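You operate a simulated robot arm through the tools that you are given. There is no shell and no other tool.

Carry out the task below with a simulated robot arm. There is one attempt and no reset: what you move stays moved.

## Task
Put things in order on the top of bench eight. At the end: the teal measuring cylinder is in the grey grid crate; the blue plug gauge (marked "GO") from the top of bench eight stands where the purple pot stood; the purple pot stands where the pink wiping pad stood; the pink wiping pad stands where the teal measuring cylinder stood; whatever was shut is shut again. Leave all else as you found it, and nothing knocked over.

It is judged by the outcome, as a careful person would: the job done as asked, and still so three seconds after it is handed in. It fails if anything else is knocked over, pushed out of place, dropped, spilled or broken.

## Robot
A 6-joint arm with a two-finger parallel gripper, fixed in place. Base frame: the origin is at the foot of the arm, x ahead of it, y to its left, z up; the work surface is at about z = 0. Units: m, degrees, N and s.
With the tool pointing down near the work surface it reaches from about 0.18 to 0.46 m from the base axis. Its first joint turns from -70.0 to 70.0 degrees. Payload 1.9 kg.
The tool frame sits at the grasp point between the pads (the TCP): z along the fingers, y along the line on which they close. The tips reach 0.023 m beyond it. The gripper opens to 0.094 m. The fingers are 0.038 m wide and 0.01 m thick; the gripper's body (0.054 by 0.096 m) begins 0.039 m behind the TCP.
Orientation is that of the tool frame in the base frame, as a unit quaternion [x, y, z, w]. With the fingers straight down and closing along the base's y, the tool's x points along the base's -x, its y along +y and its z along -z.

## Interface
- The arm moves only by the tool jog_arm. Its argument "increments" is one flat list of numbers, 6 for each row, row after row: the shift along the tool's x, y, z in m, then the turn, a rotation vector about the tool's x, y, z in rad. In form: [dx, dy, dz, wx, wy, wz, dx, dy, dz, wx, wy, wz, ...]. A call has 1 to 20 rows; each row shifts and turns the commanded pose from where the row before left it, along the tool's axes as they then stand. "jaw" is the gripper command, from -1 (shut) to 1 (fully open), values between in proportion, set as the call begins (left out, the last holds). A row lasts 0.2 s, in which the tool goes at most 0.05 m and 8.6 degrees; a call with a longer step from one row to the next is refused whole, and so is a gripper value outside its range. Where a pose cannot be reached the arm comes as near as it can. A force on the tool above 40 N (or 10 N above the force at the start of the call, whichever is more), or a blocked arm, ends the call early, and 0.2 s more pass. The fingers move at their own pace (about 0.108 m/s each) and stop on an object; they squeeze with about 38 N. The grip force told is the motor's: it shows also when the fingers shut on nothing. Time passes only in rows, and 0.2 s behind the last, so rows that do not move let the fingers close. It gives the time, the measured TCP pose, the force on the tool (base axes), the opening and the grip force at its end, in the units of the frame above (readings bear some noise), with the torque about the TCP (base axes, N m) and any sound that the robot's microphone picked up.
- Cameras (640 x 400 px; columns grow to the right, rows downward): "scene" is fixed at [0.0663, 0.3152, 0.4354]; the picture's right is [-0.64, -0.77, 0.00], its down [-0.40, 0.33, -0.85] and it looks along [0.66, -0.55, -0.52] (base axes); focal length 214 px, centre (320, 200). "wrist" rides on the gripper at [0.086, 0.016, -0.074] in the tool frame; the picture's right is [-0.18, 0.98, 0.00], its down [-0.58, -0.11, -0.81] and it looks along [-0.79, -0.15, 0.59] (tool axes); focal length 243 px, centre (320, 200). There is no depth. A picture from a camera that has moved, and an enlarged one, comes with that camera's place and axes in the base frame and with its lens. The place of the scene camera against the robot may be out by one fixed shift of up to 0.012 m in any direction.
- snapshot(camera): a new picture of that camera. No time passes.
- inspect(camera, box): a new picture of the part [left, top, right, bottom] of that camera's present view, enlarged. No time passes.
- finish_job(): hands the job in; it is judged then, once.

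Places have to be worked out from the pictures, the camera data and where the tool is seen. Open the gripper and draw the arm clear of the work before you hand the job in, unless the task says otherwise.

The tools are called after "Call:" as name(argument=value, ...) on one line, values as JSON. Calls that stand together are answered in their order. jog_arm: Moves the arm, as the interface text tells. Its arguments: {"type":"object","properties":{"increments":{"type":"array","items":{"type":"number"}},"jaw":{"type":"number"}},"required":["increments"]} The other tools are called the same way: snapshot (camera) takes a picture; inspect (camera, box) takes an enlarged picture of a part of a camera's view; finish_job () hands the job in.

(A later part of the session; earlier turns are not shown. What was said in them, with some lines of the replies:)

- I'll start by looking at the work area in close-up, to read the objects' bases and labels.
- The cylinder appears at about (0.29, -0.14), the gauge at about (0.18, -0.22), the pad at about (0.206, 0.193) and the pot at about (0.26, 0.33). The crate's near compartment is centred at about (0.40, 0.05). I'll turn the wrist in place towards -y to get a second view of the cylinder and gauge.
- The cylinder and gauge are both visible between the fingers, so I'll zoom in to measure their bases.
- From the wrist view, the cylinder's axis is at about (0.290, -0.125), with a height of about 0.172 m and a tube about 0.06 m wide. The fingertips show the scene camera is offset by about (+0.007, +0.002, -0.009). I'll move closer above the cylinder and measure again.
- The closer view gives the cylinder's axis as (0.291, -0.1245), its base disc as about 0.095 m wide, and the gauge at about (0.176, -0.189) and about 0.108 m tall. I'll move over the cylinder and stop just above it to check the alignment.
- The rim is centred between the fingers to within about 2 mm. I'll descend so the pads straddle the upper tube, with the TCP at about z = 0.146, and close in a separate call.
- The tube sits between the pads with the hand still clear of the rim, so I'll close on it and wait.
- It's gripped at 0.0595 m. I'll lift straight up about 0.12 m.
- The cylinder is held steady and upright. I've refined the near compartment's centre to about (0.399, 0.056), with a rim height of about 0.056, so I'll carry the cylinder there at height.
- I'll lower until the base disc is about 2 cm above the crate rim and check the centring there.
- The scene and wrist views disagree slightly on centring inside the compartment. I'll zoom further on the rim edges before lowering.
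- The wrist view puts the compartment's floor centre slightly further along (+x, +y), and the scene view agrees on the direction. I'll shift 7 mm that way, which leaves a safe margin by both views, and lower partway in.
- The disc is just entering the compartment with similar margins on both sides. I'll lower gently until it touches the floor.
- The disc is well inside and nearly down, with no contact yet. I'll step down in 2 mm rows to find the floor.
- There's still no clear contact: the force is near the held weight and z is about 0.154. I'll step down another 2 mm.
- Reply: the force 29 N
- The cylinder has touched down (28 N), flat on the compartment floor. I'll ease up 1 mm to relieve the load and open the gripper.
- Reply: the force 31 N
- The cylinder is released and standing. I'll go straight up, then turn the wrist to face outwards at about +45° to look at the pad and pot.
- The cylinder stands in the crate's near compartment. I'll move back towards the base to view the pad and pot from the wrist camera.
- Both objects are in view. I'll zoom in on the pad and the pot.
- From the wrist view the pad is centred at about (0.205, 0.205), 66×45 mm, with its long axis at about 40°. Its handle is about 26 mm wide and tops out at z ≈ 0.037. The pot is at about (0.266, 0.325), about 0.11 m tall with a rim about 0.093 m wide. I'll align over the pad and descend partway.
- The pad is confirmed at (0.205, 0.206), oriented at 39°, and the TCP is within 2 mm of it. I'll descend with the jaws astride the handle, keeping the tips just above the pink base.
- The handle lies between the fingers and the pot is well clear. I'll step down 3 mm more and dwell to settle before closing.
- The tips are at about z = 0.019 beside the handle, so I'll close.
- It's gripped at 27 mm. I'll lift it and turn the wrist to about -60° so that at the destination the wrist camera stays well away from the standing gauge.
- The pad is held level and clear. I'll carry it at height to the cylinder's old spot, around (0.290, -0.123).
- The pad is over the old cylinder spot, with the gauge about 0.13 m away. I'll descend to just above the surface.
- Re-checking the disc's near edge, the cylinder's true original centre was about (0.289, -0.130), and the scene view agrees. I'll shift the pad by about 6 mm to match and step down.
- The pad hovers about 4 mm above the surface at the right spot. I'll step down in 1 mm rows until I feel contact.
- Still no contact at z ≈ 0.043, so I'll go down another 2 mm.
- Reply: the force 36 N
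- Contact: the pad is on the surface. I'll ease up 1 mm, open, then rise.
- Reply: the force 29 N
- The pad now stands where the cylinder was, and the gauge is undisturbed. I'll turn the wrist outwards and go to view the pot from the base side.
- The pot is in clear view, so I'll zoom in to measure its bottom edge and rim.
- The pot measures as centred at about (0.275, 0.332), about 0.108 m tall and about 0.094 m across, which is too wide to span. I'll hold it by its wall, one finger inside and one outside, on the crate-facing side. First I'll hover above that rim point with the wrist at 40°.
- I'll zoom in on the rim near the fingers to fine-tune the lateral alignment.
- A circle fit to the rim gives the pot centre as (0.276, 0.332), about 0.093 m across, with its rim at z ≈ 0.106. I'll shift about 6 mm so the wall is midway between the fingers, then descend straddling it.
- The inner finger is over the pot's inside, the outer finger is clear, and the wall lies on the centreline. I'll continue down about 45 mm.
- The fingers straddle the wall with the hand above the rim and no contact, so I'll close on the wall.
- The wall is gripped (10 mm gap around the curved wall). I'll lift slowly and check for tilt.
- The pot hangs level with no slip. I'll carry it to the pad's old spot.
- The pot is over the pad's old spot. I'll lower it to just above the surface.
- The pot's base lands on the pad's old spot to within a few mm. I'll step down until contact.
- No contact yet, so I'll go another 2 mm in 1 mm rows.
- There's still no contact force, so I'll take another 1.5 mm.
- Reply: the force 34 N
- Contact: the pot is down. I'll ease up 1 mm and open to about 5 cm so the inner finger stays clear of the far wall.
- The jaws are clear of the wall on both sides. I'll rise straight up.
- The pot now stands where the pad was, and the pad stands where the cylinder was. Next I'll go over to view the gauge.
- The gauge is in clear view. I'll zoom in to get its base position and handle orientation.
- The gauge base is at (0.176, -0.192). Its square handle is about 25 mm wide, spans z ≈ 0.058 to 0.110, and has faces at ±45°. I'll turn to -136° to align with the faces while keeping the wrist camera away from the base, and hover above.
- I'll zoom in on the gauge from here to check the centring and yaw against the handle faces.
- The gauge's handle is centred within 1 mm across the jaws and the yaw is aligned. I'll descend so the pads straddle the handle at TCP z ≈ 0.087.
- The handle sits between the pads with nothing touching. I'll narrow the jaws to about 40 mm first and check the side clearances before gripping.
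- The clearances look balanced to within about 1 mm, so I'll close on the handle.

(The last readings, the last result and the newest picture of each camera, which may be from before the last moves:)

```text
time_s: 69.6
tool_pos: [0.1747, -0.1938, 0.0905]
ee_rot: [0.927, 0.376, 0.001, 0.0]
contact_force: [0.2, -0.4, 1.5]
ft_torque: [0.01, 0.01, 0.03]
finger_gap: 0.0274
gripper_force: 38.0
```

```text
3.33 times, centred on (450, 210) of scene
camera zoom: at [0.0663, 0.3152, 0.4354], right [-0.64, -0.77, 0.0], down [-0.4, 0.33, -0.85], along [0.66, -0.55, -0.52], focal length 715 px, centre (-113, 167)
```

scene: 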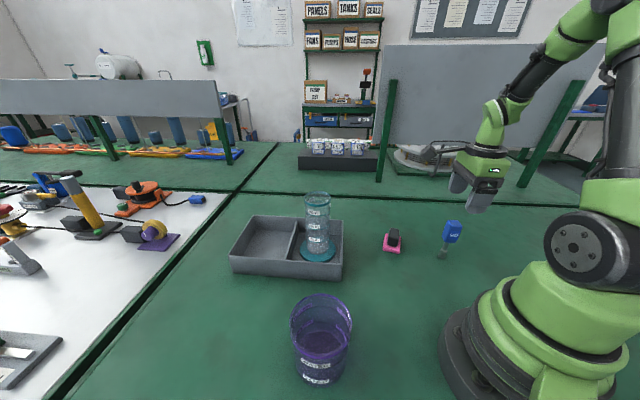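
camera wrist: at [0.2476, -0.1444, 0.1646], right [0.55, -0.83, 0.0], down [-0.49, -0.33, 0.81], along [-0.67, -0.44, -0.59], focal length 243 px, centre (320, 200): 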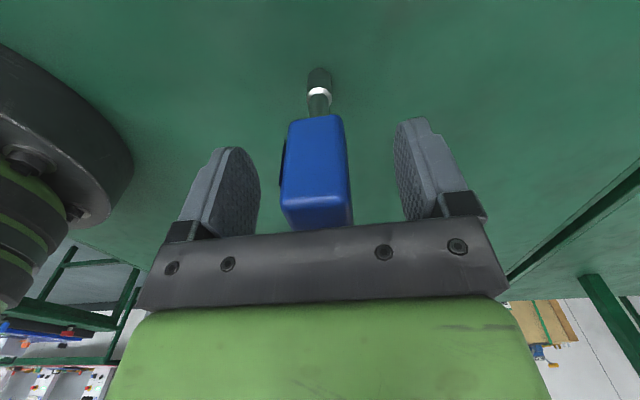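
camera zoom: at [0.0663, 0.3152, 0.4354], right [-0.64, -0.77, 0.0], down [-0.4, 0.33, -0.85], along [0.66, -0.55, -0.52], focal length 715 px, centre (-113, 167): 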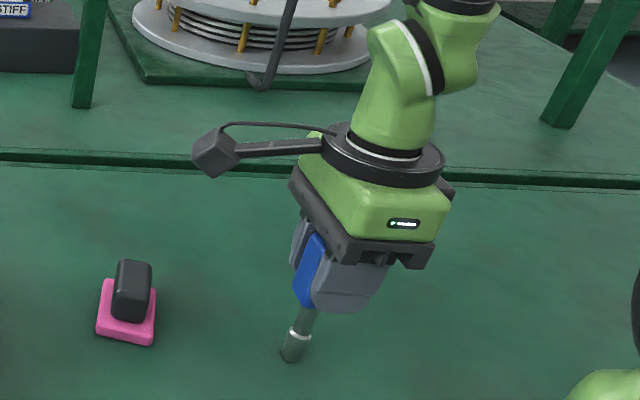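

The gauge is gripped at 27.4 mm and hasn't moved. I'll lift straight up to about z = 0.28.

Call:
jog_arm(increments=[0, 0, -0.008, 0, 0, 0, 0, 0, -0.02, 0, 0, 0, 0, 0, -0.03, 0, 0, 0, 0, 0, -0.035, 0, 0, 0, 0, 0, -0.035, 0, 0, 0, 0, 0, -0.035, 0, 0, 0, 0, 0, -0.025, 0, 0, 0, 0, 0, 0, 0, 0, 0])

Call:
snapshot(camera="wrist")

Call:
snapshot(camera="scene")

```text
time_s: 71.4
tool_pos: [0.1732, -0.1906, 0.2799]
ee_rot: [0.927, 0.376, 0.002, -0.001]
contact_force: [-0.5, 0.6, -0.8]
ft_torque: [-0.01, 0.01, -0.02]
finger_gap: 0.0277
gripper_force: 38.3
```

```text
taken
camera wrist: at [0.2467, -0.1426, 0.3532], right [0.55, -0.83, 0.0], down [-0.49, -0.33, 0.81], along [-0.67, -0.44, -0.59], focal length 243 px, centre (320, 200)
```

wrist: 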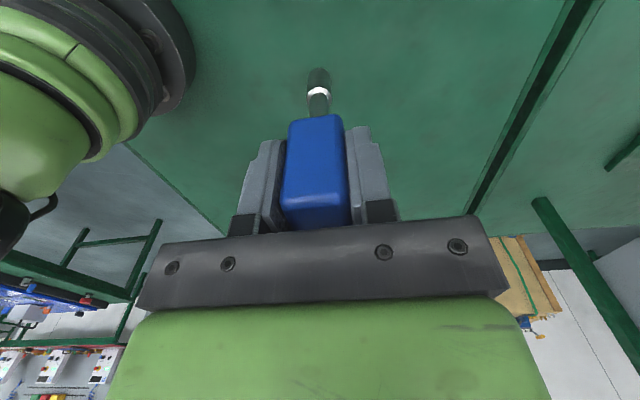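

```text
taken
```

scene: 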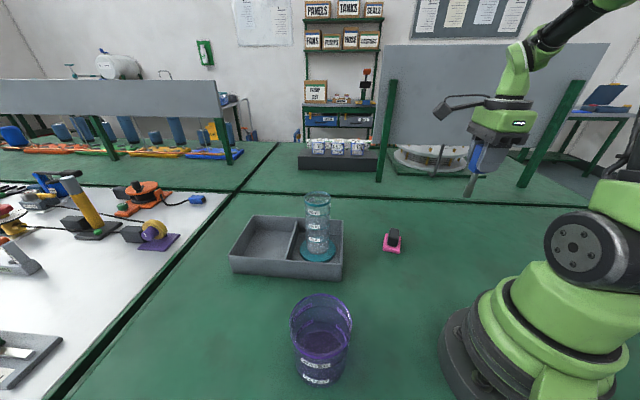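

The gauge hangs straight. I'll rotate the wrist back to about -40° while still here, to keep the last joint in a comfortable range at the destination.

Call:
jog_arm(increments=[0, 0, 0, 0, 0, -0.1396, 0, 0, 0, 0, 0, -0.1396, 0, 0, 0, 0, 0, -0.1396, 0, 0, 0, 0, 0, -0.1396, 0, 0, 0, 0, 0, -0.1396, 0, 0, 0, 0, 0, -0.1396, 0, 0, 0, 0, 0, -0.1396, 0, 0, 0, 0, 0, -0.1396, 0, 0, 0, 0, 0, -0.1396, 0, 0, 0, 0, 0, -0.1396, 0, 0, 0, 0, 0, -0.1396, 0, 0, 0, 0, 0, -0.1396, 0, 0, 0, 0, 0, 0])

Call:
snapshot(camera="scene")

```text
time_s: 74.2
tool_pos: [0.175, -0.1942, 0.2784]
ee_rot: [0.341, 0.94, 0.001, 0.001]
contact_force: [-0.7, 0.7, -0.6]
ft_torque: [0.01, -0.02, 0.01]
finger_gap: 0.0275
gripper_force: 38.3
```

```text
taken
```

scene: 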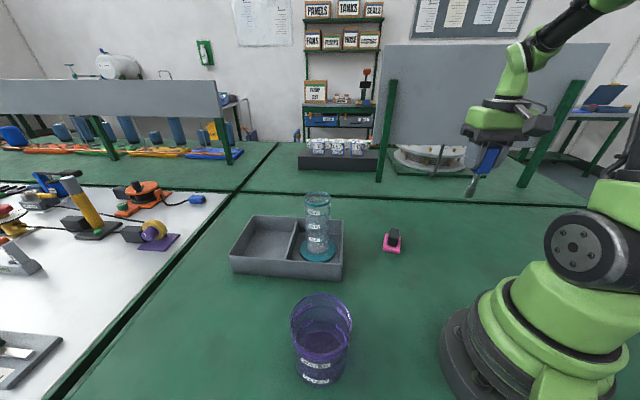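

The wrist is rotated and the gauge still hangs straight. I'll carry it at height via (0.28, 0) to the pot's old spot at (0.276, 0.332).

Call:
jog_arm(increments=[0.0043, 0.0215, 0, 0, 0, 0, 0.0087, 0.0431, 0, 0, 0, 0, 0.0087, 0.0431, 0, 0, 0, 0, 0.0087, 0.0431, 0, 0, 0, 0, 0.0087, 0.0431, 0, 0, 0, 0, 0.0043, 0.0215, 0, 0, 0, 0, 0.0266, 0.0315, 0, 0, 0, 0, 0.0266, 0.0315, 0, 0, 0, 0, 0.0266, 0.0315, 0, 0, 0, 0, 0.0266, 0.0315, 0, 0, 0, 0, 0.0266, 0.0315, 0, 0, 0, 0, 0.0266, 0.0315, 0, 0, 0, 0, 0.0266, 0.0315, 0, 0, 0, 0, 0.0133, 0.0157, 0, 0, 0, 0, 0.0133, 0.0157, 0, 0, 0, 0, 0, 0, 0, 0, 0, 0])

Call:
snapshot(camera="scene")

Call:
snapshot(camera="wrist")

```text
time_s: 77.6
tool_pos: [0.2762, 0.3272, 0.278]
ee_rot: [0.341, 0.94, 0.0, 0.0]
contact_force: [-0.8, -0.2, -1.0]
ft_torque: [0.04, 0.03, 0.02]
finger_gap: 0.0276
gripper_force: 37.8
```

```text
taken
```

scene: 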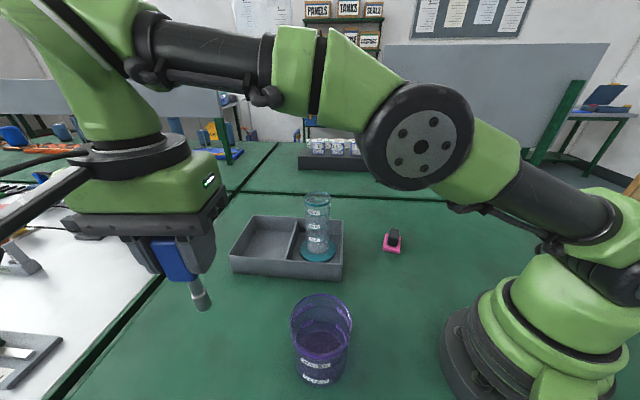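

```text
taken
camera wrist: at [0.2203, 0.3963, 0.3517], right [0.77, 0.64, 0.0], down [0.38, -0.46, 0.81], along [0.51, -0.62, -0.59], focal length 243 px, centre (320, 200)
```

wrist: 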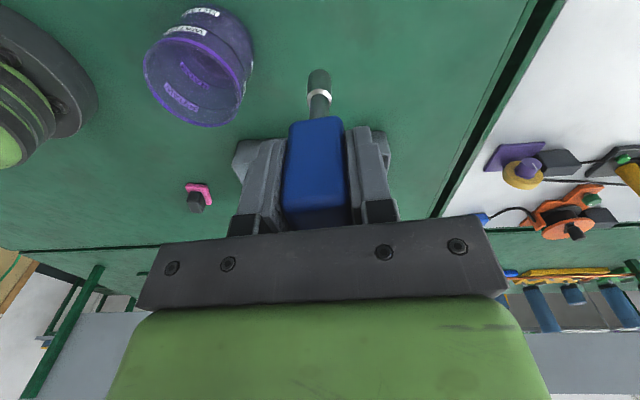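

The gauge is over the pot's old spot with the pot well clear. I'll correct 3 mm and descend to about 1 cm above the surface.

Call:
jog_arm(increments=[0.0004, 0.0033, 0.02, 0, 0, 0, 0, 0, 0.035, 0, 0, 0, 0, 0, 0.035, 0, 0, 0, 0, 0, 0.035, 0, 0, 0, 0, 0, 0.03, 0, 0, 0, 0, 0, 0.02, 0, 0, 0, 0, 0, 0, 0, 0, 0])

Call:
snapshot(camera="scene")

Call:
snapshot(camera="wrist")

```text
time_s: 79.2
tool_pos: [0.2784, 0.3312, 0.1059]
ee_rot: [0.342, 0.94, 0.001, 0.001]
contact_force: [0.9, 0.1, -0.2]
ft_torque: [-0.01, -0.02, -0.02]
finger_gap: 0.0275
gripper_force: 38.2
```

```text
taken
```

scene: 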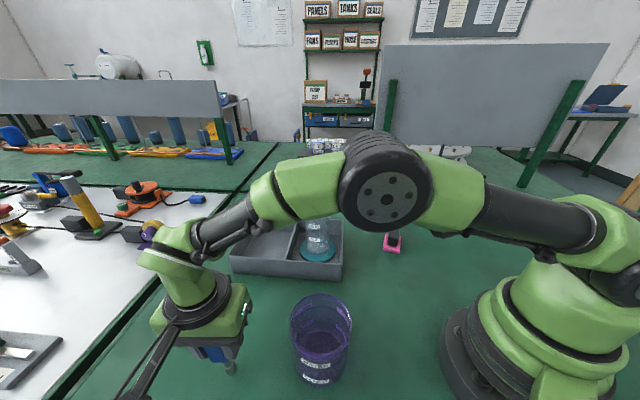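

```text
taken
camera wrist: at [0.2223, 0.3998, 0.1784], right [0.77, 0.64, 0.0], down [0.38, -0.46, 0.81], along [0.51, -0.62, -0.59], focal length 243 px, centre (320, 200)
```

wrist: 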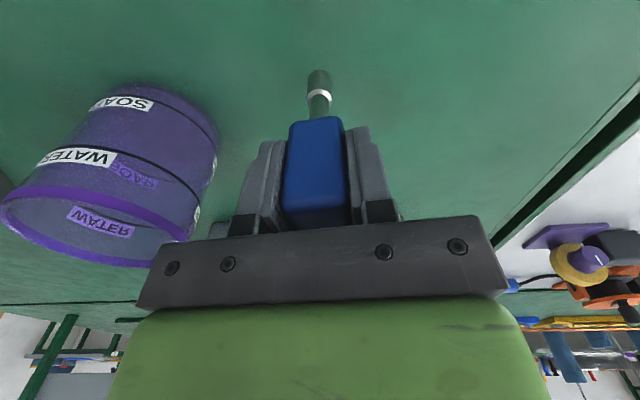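

About 15 mm to go, and the pot is safely clear of the hand. I'll step down in small rows.

Call:
jog_arm(increments=[0, 0, 0.005, 0, 0, 0, 0, 0, 0.004, 0, 0, 0, 0, 0, 0.002, 0, 0, 0, 0, 0, 0, 0, 0, 0])

```text
time_s: 80.2
tool_pos: [0.2795, 0.3332, 0.093]
ee_rot: [0.341, 0.94, 0.001, 0.0]
contact_force: [0.2, 0.6, -0.9]
ft_torque: [0.07, 0.0, -0.01]
finger_gap: 0.0277
gripper_force: 38.1
```

No contact yet at z ≈ 0.093, so I'll continue in 1 mm rows.

Call:
jog_arm(increments=[0, 0, 0.001, 0, 0, 0, 0, 0, 0.001, 0, 0, 0])

```text
time_s: 80.8
tool_pos: [0.2802, 0.332, 0.0913]
ee_rot: [0.341, 0.94, 0.001, 0.0]
contact_force: [-0.6, -0.4, -1.0]
ft_torque: [-0.01, -0.01, -0.01]
finger_gap: 0.0275
gripper_force: 38.0
```

There's still no contact, so I'll go one more millimetre in half-millimetre rows.

Call:
jog_arm(increments=[0, 0, 0.0005, 0, 0, 0, 0, 0, 0.0005, 0, 0, 0])

```text
time_s: 81.4
tool_pos: [0.2799, 0.3327, 0.0918]
ee_rot: [0.341, 0.94, 0.001, 0.001]
contact_force: [-0.6, 0.5, 0.6]
ft_torque: [0.12, 0.13, -0.03]
finger_gap: 0.0279
gripper_force: 38.2
```

The torque and force hint at a first light touch. I'll take one more half-millimetre step to confirm.

Call:
jog_arm(increments=[0, 0, 0.0005, 0, 0, 0])

Call:
inspect(camera="wrist", box=[220, 60, 420, 240])

Call:
inspect(camera="scene", box=[140, 280, 300, 400])

```text
time_s: 81.8
tool_pos: [0.2801, 0.3317, 0.0913]
ee_rot: [0.341, 0.94, 0.002, 0.001]
contact_force: [1.2, 0.1, 7.2]
ft_torque: [0.0, -0.07, -0.01]
finger_gap: 0.0278
gripper_force: 37.7
```

```text
2.22 times, centred on (320, 150) of wrist
camera zoom: at [0.2234, 0.4, 0.1646], right [0.77, 0.64, 0.0], down [0.37, -0.46, 0.81], along [0.51, -0.62, -0.59], focal length 539 px, centre (320, 311)
```

zoom: 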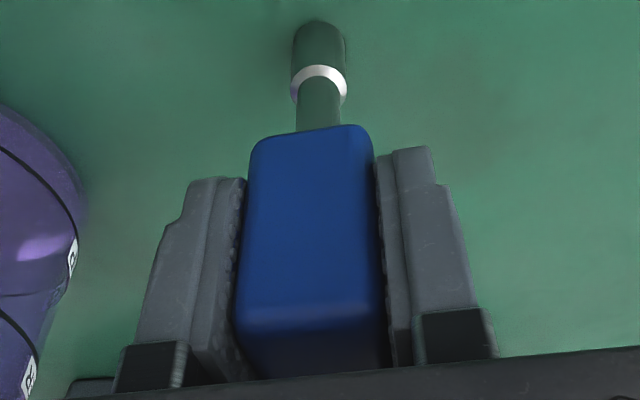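

```text
3.33 times, centred on (220, 340) of scene
camera zoom: at [0.0663, 0.3152, 0.4355], right [-0.64, -0.77, 0.0], down [-0.4, 0.33, -0.85], along [0.66, -0.55, -0.52], focal length 715 px, centre (653, -267)
```

zoom: 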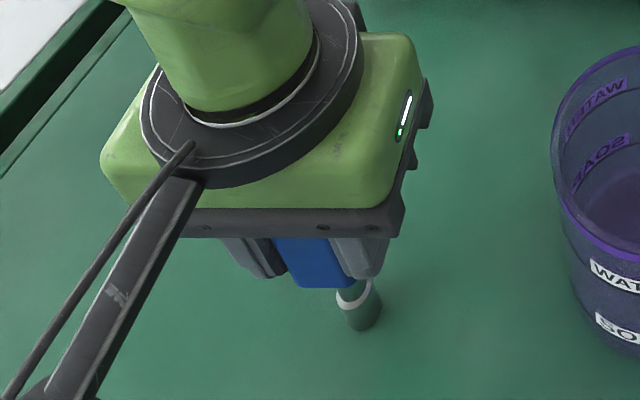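

There's light, firm contact (7 N) and the gauge is upright on the surface. I'll ease off 0.4 mm and open the jaws.

Call:
jog_arm(increments=[0, 0, -0.0004, 0, 0, 0, 0, 0, 0, 0, 0, 0])

Call:
jog_arm(increments=[0, 0, 0, 0, 0, 0, 0, 0, 0, 0, 0, 0, 0, 0, 0, 0, 0, 0], jaw=0.5)

Call:
snapshot(camera="wrist")

Call:
inspect(camera="scene", box=[140, 280, 300, 400])

```text
time_s: 82.4
tool_pos: [0.2799, 0.3322, 0.0908]
ee_rot: [0.34, 0.94, 0.001, 0.0]
contact_force: [6.8, 1.5, 8.3]
ft_torque: [0.16, -0.46, -0.02]
finger_gap: 0.0276
gripper_force: 37.7
```

```text
time_s: 83.2
tool_pos: [0.2792, 0.3317, 0.0902]
ee_rot: [0.341, 0.94, 0.0, 0.0]
contact_force: [0.4, -0.5, 0.1]
ft_torque: [0.01, -0.01, 0.0]
finger_gap: 0.0707
gripper_force: 0.1
```

```text
taken
camera wrist: at [0.2227, 0.3998, 0.1641], right [0.77, 0.64, 0.0], down [0.38, -0.46, 0.81], along [0.51, -0.62, -0.59], focal length 243 px, centre (320, 200)
```

wrist: 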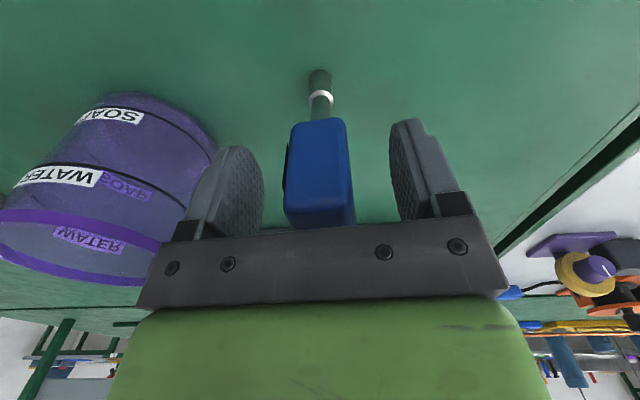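

```text
3.33 times, centred on (220, 340) of scene
camera zoom: at [0.0663, 0.3152, 0.4354], right [-0.64, -0.77, 0.0], down [-0.4, 0.33, -0.85], along [0.66, -0.55, -0.52], focal length 715 px, centre (653, -267)
```

zoom: 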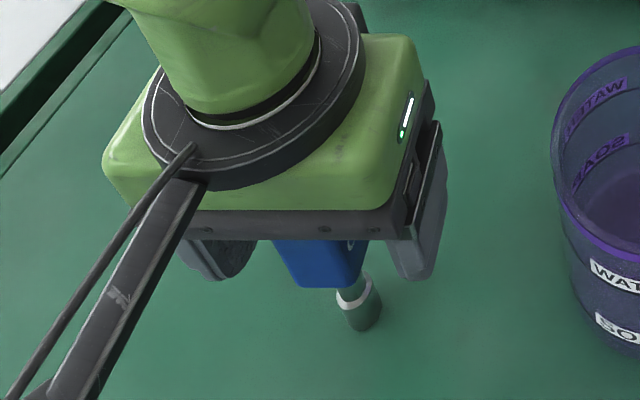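

The gauge stands free between the open fingers. I'll rise straight up.

Call:
jog_arm(increments=[0, 0, -0.012, 0, 0, 0, 0, 0, -0.02, 0, 0, 0, 0, 0, -0.03, 0, 0, 0, 0, 0, -0.035, 0, 0, 0, 0, 0, -0.04, 0, 0, 0, 0, 0, -0.04, 0, 0, 0, 0, 0, -0.035, 0, 0, 0, 0, 0, 0, 0, 0, 0])

Call:
snapshot(camera="scene")

Call:
snapshot(camera="wrist")

```text
time_s: 85.0
tool_pos: [0.2747, 0.3312, 0.2771]
ee_rot: [0.341, 0.94, 0.001, 0.0]
contact_force: [0.3, 0.7, 0.2]
ft_torque: [0.01, -0.02, 0.01]
finger_gap: 0.0705
gripper_force: 0.1
out of reach, approached as far as the arm can: row 7
```

```text
taken
```

scene: 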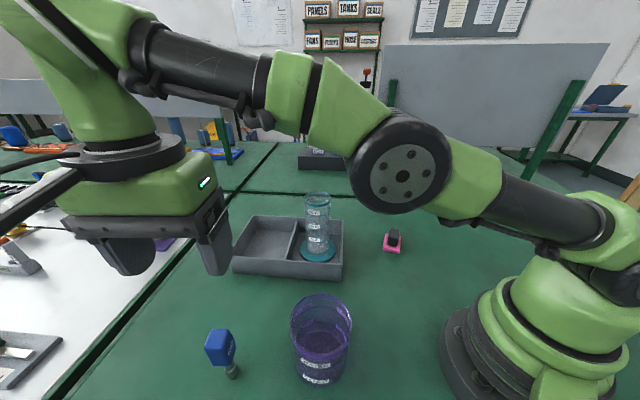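

```text
taken
camera wrist: at [0.2191, 0.3999, 0.3521], right [0.77, 0.64, 0.0], down [0.38, -0.46, 0.81], along [0.51, -0.62, -0.59], focal length 243 px, centre (320, 200)
```

wrist: 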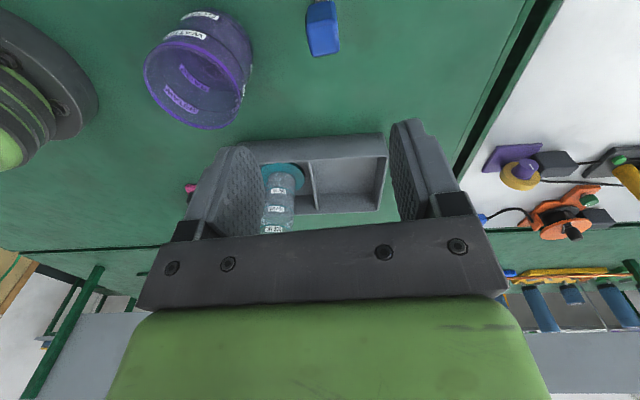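

All four items look correctly placed and the gauge stands on its own. I'll retract to about the starting pose, gripper open, and then do a final check.

Call:
jog_arm(increments=[-0.0305, -0.0271, -0.004, 0, 0, 0, -0.0305, -0.0271, -0.004, 0, 0, 0, -0.0305, -0.0271, -0.004, 0, 0, 0, -0.0305, -0.0271, -0.004, 0, 0, 0, -0.0305, -0.0271, -0.004, 0, 0, 0, -0.0305, -0.0271, -0.004, 0, 0, 0, 0, 0, 0, 0, 0, -0.139, 0, 0, 0, 0, 0, -0.139, 0, 0, 0, 0, 0, -0.139, 0, 0, 0, 0, 0, -0.139, 0, 0, 0, 0, 0, -0.139, 0, 0, 0, 0, 0, 0], jaw=1)

Call:
snapshot(camera="scene")

Call:
inspect(camera="scene", box=[180, 280, 380, 400])

Call:
inspect(camera="scene", box=[220, 180, 420, 290])

```text
time_s: 87.6
tool_pos: [0.311, 0.0908, 0.3003]
ee_rot: [0.0, 1.0, 0.001, 0.0]
contact_force: [-0.1, 0.9, 1.2]
ft_torque: [0.0, -0.01, 0.01]
finger_gap: 0.0938
gripper_force: 0.0
```

```text
taken
```

scene: 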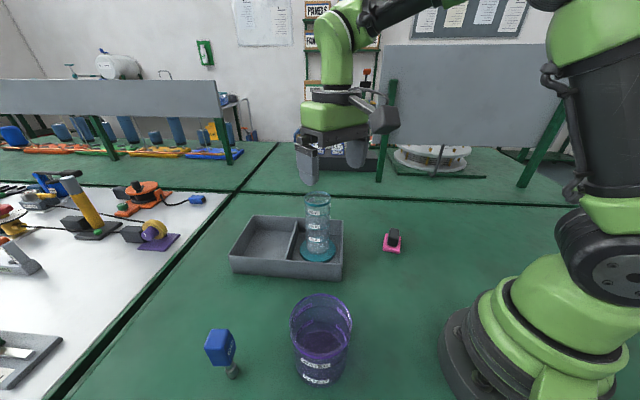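

```text
3.20 times, centred on (280, 340) of scene
camera zoom: at [0.0663, 0.3152, 0.4354], right [-0.64, -0.77, 0.0], down [-0.4, 0.33, -0.85], along [0.66, -0.55, -0.52], focal length 686 px, centre (448, -248)
```

zoom: 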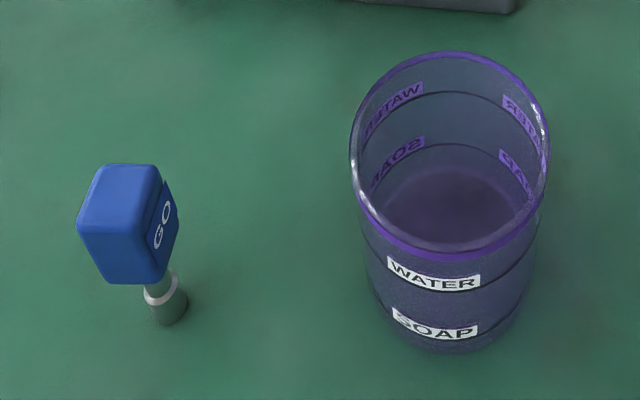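

```text
3.20 times, centred on (320, 235) of scene
camera zoom: at [0.0663, 0.3152, 0.4354], right [-0.64, -0.77, 0.0], down [-0.4, 0.33, -0.85], along [0.66, -0.55, -0.52], focal length 686 px, centre (320, 88)
```

zoom: 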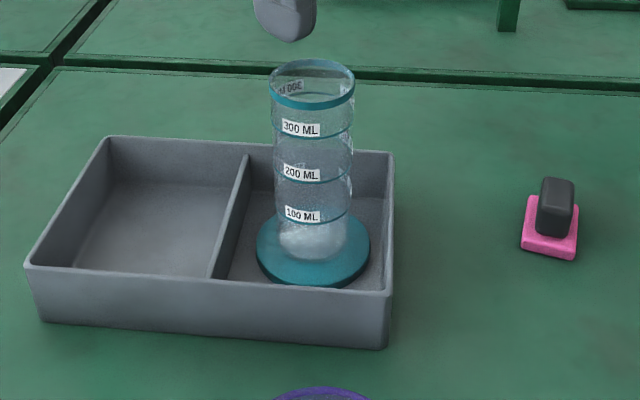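

Final check:
- The cylinder stands in the crate.
- The pad stands where the cylinder was.
- The pot stands where the pad was.
- The "GO" gauge stands upright where the pot was.

The crate and everything else are unmoved, nothing needed shutting, and the arm is clear with the gripper open. I'm handing in the job.

Call:
finish_job()

```text
The job is handed in.
```

The bench-eight job is done and handed in; I haven't seen the judge's result. The last scene pictures showed everything upright and in place:

- **Teal measuring cylinder:** it stands flat in one of the grey crate's two compartments.
- **Pink wiping pad:** it stands where the cylinder was, within a few millimetres.
- **Purple pot:** it stands where the pad was, within about 6 mm.
- **Blue "GO" plug gauge:** it stands on its own where the pot was, within a few millimetres.

Nothing needed opening, so there was nothing to shut again. The crate and everything else in view looked unmoved. The arm is back near its starting pose with the gripper open.
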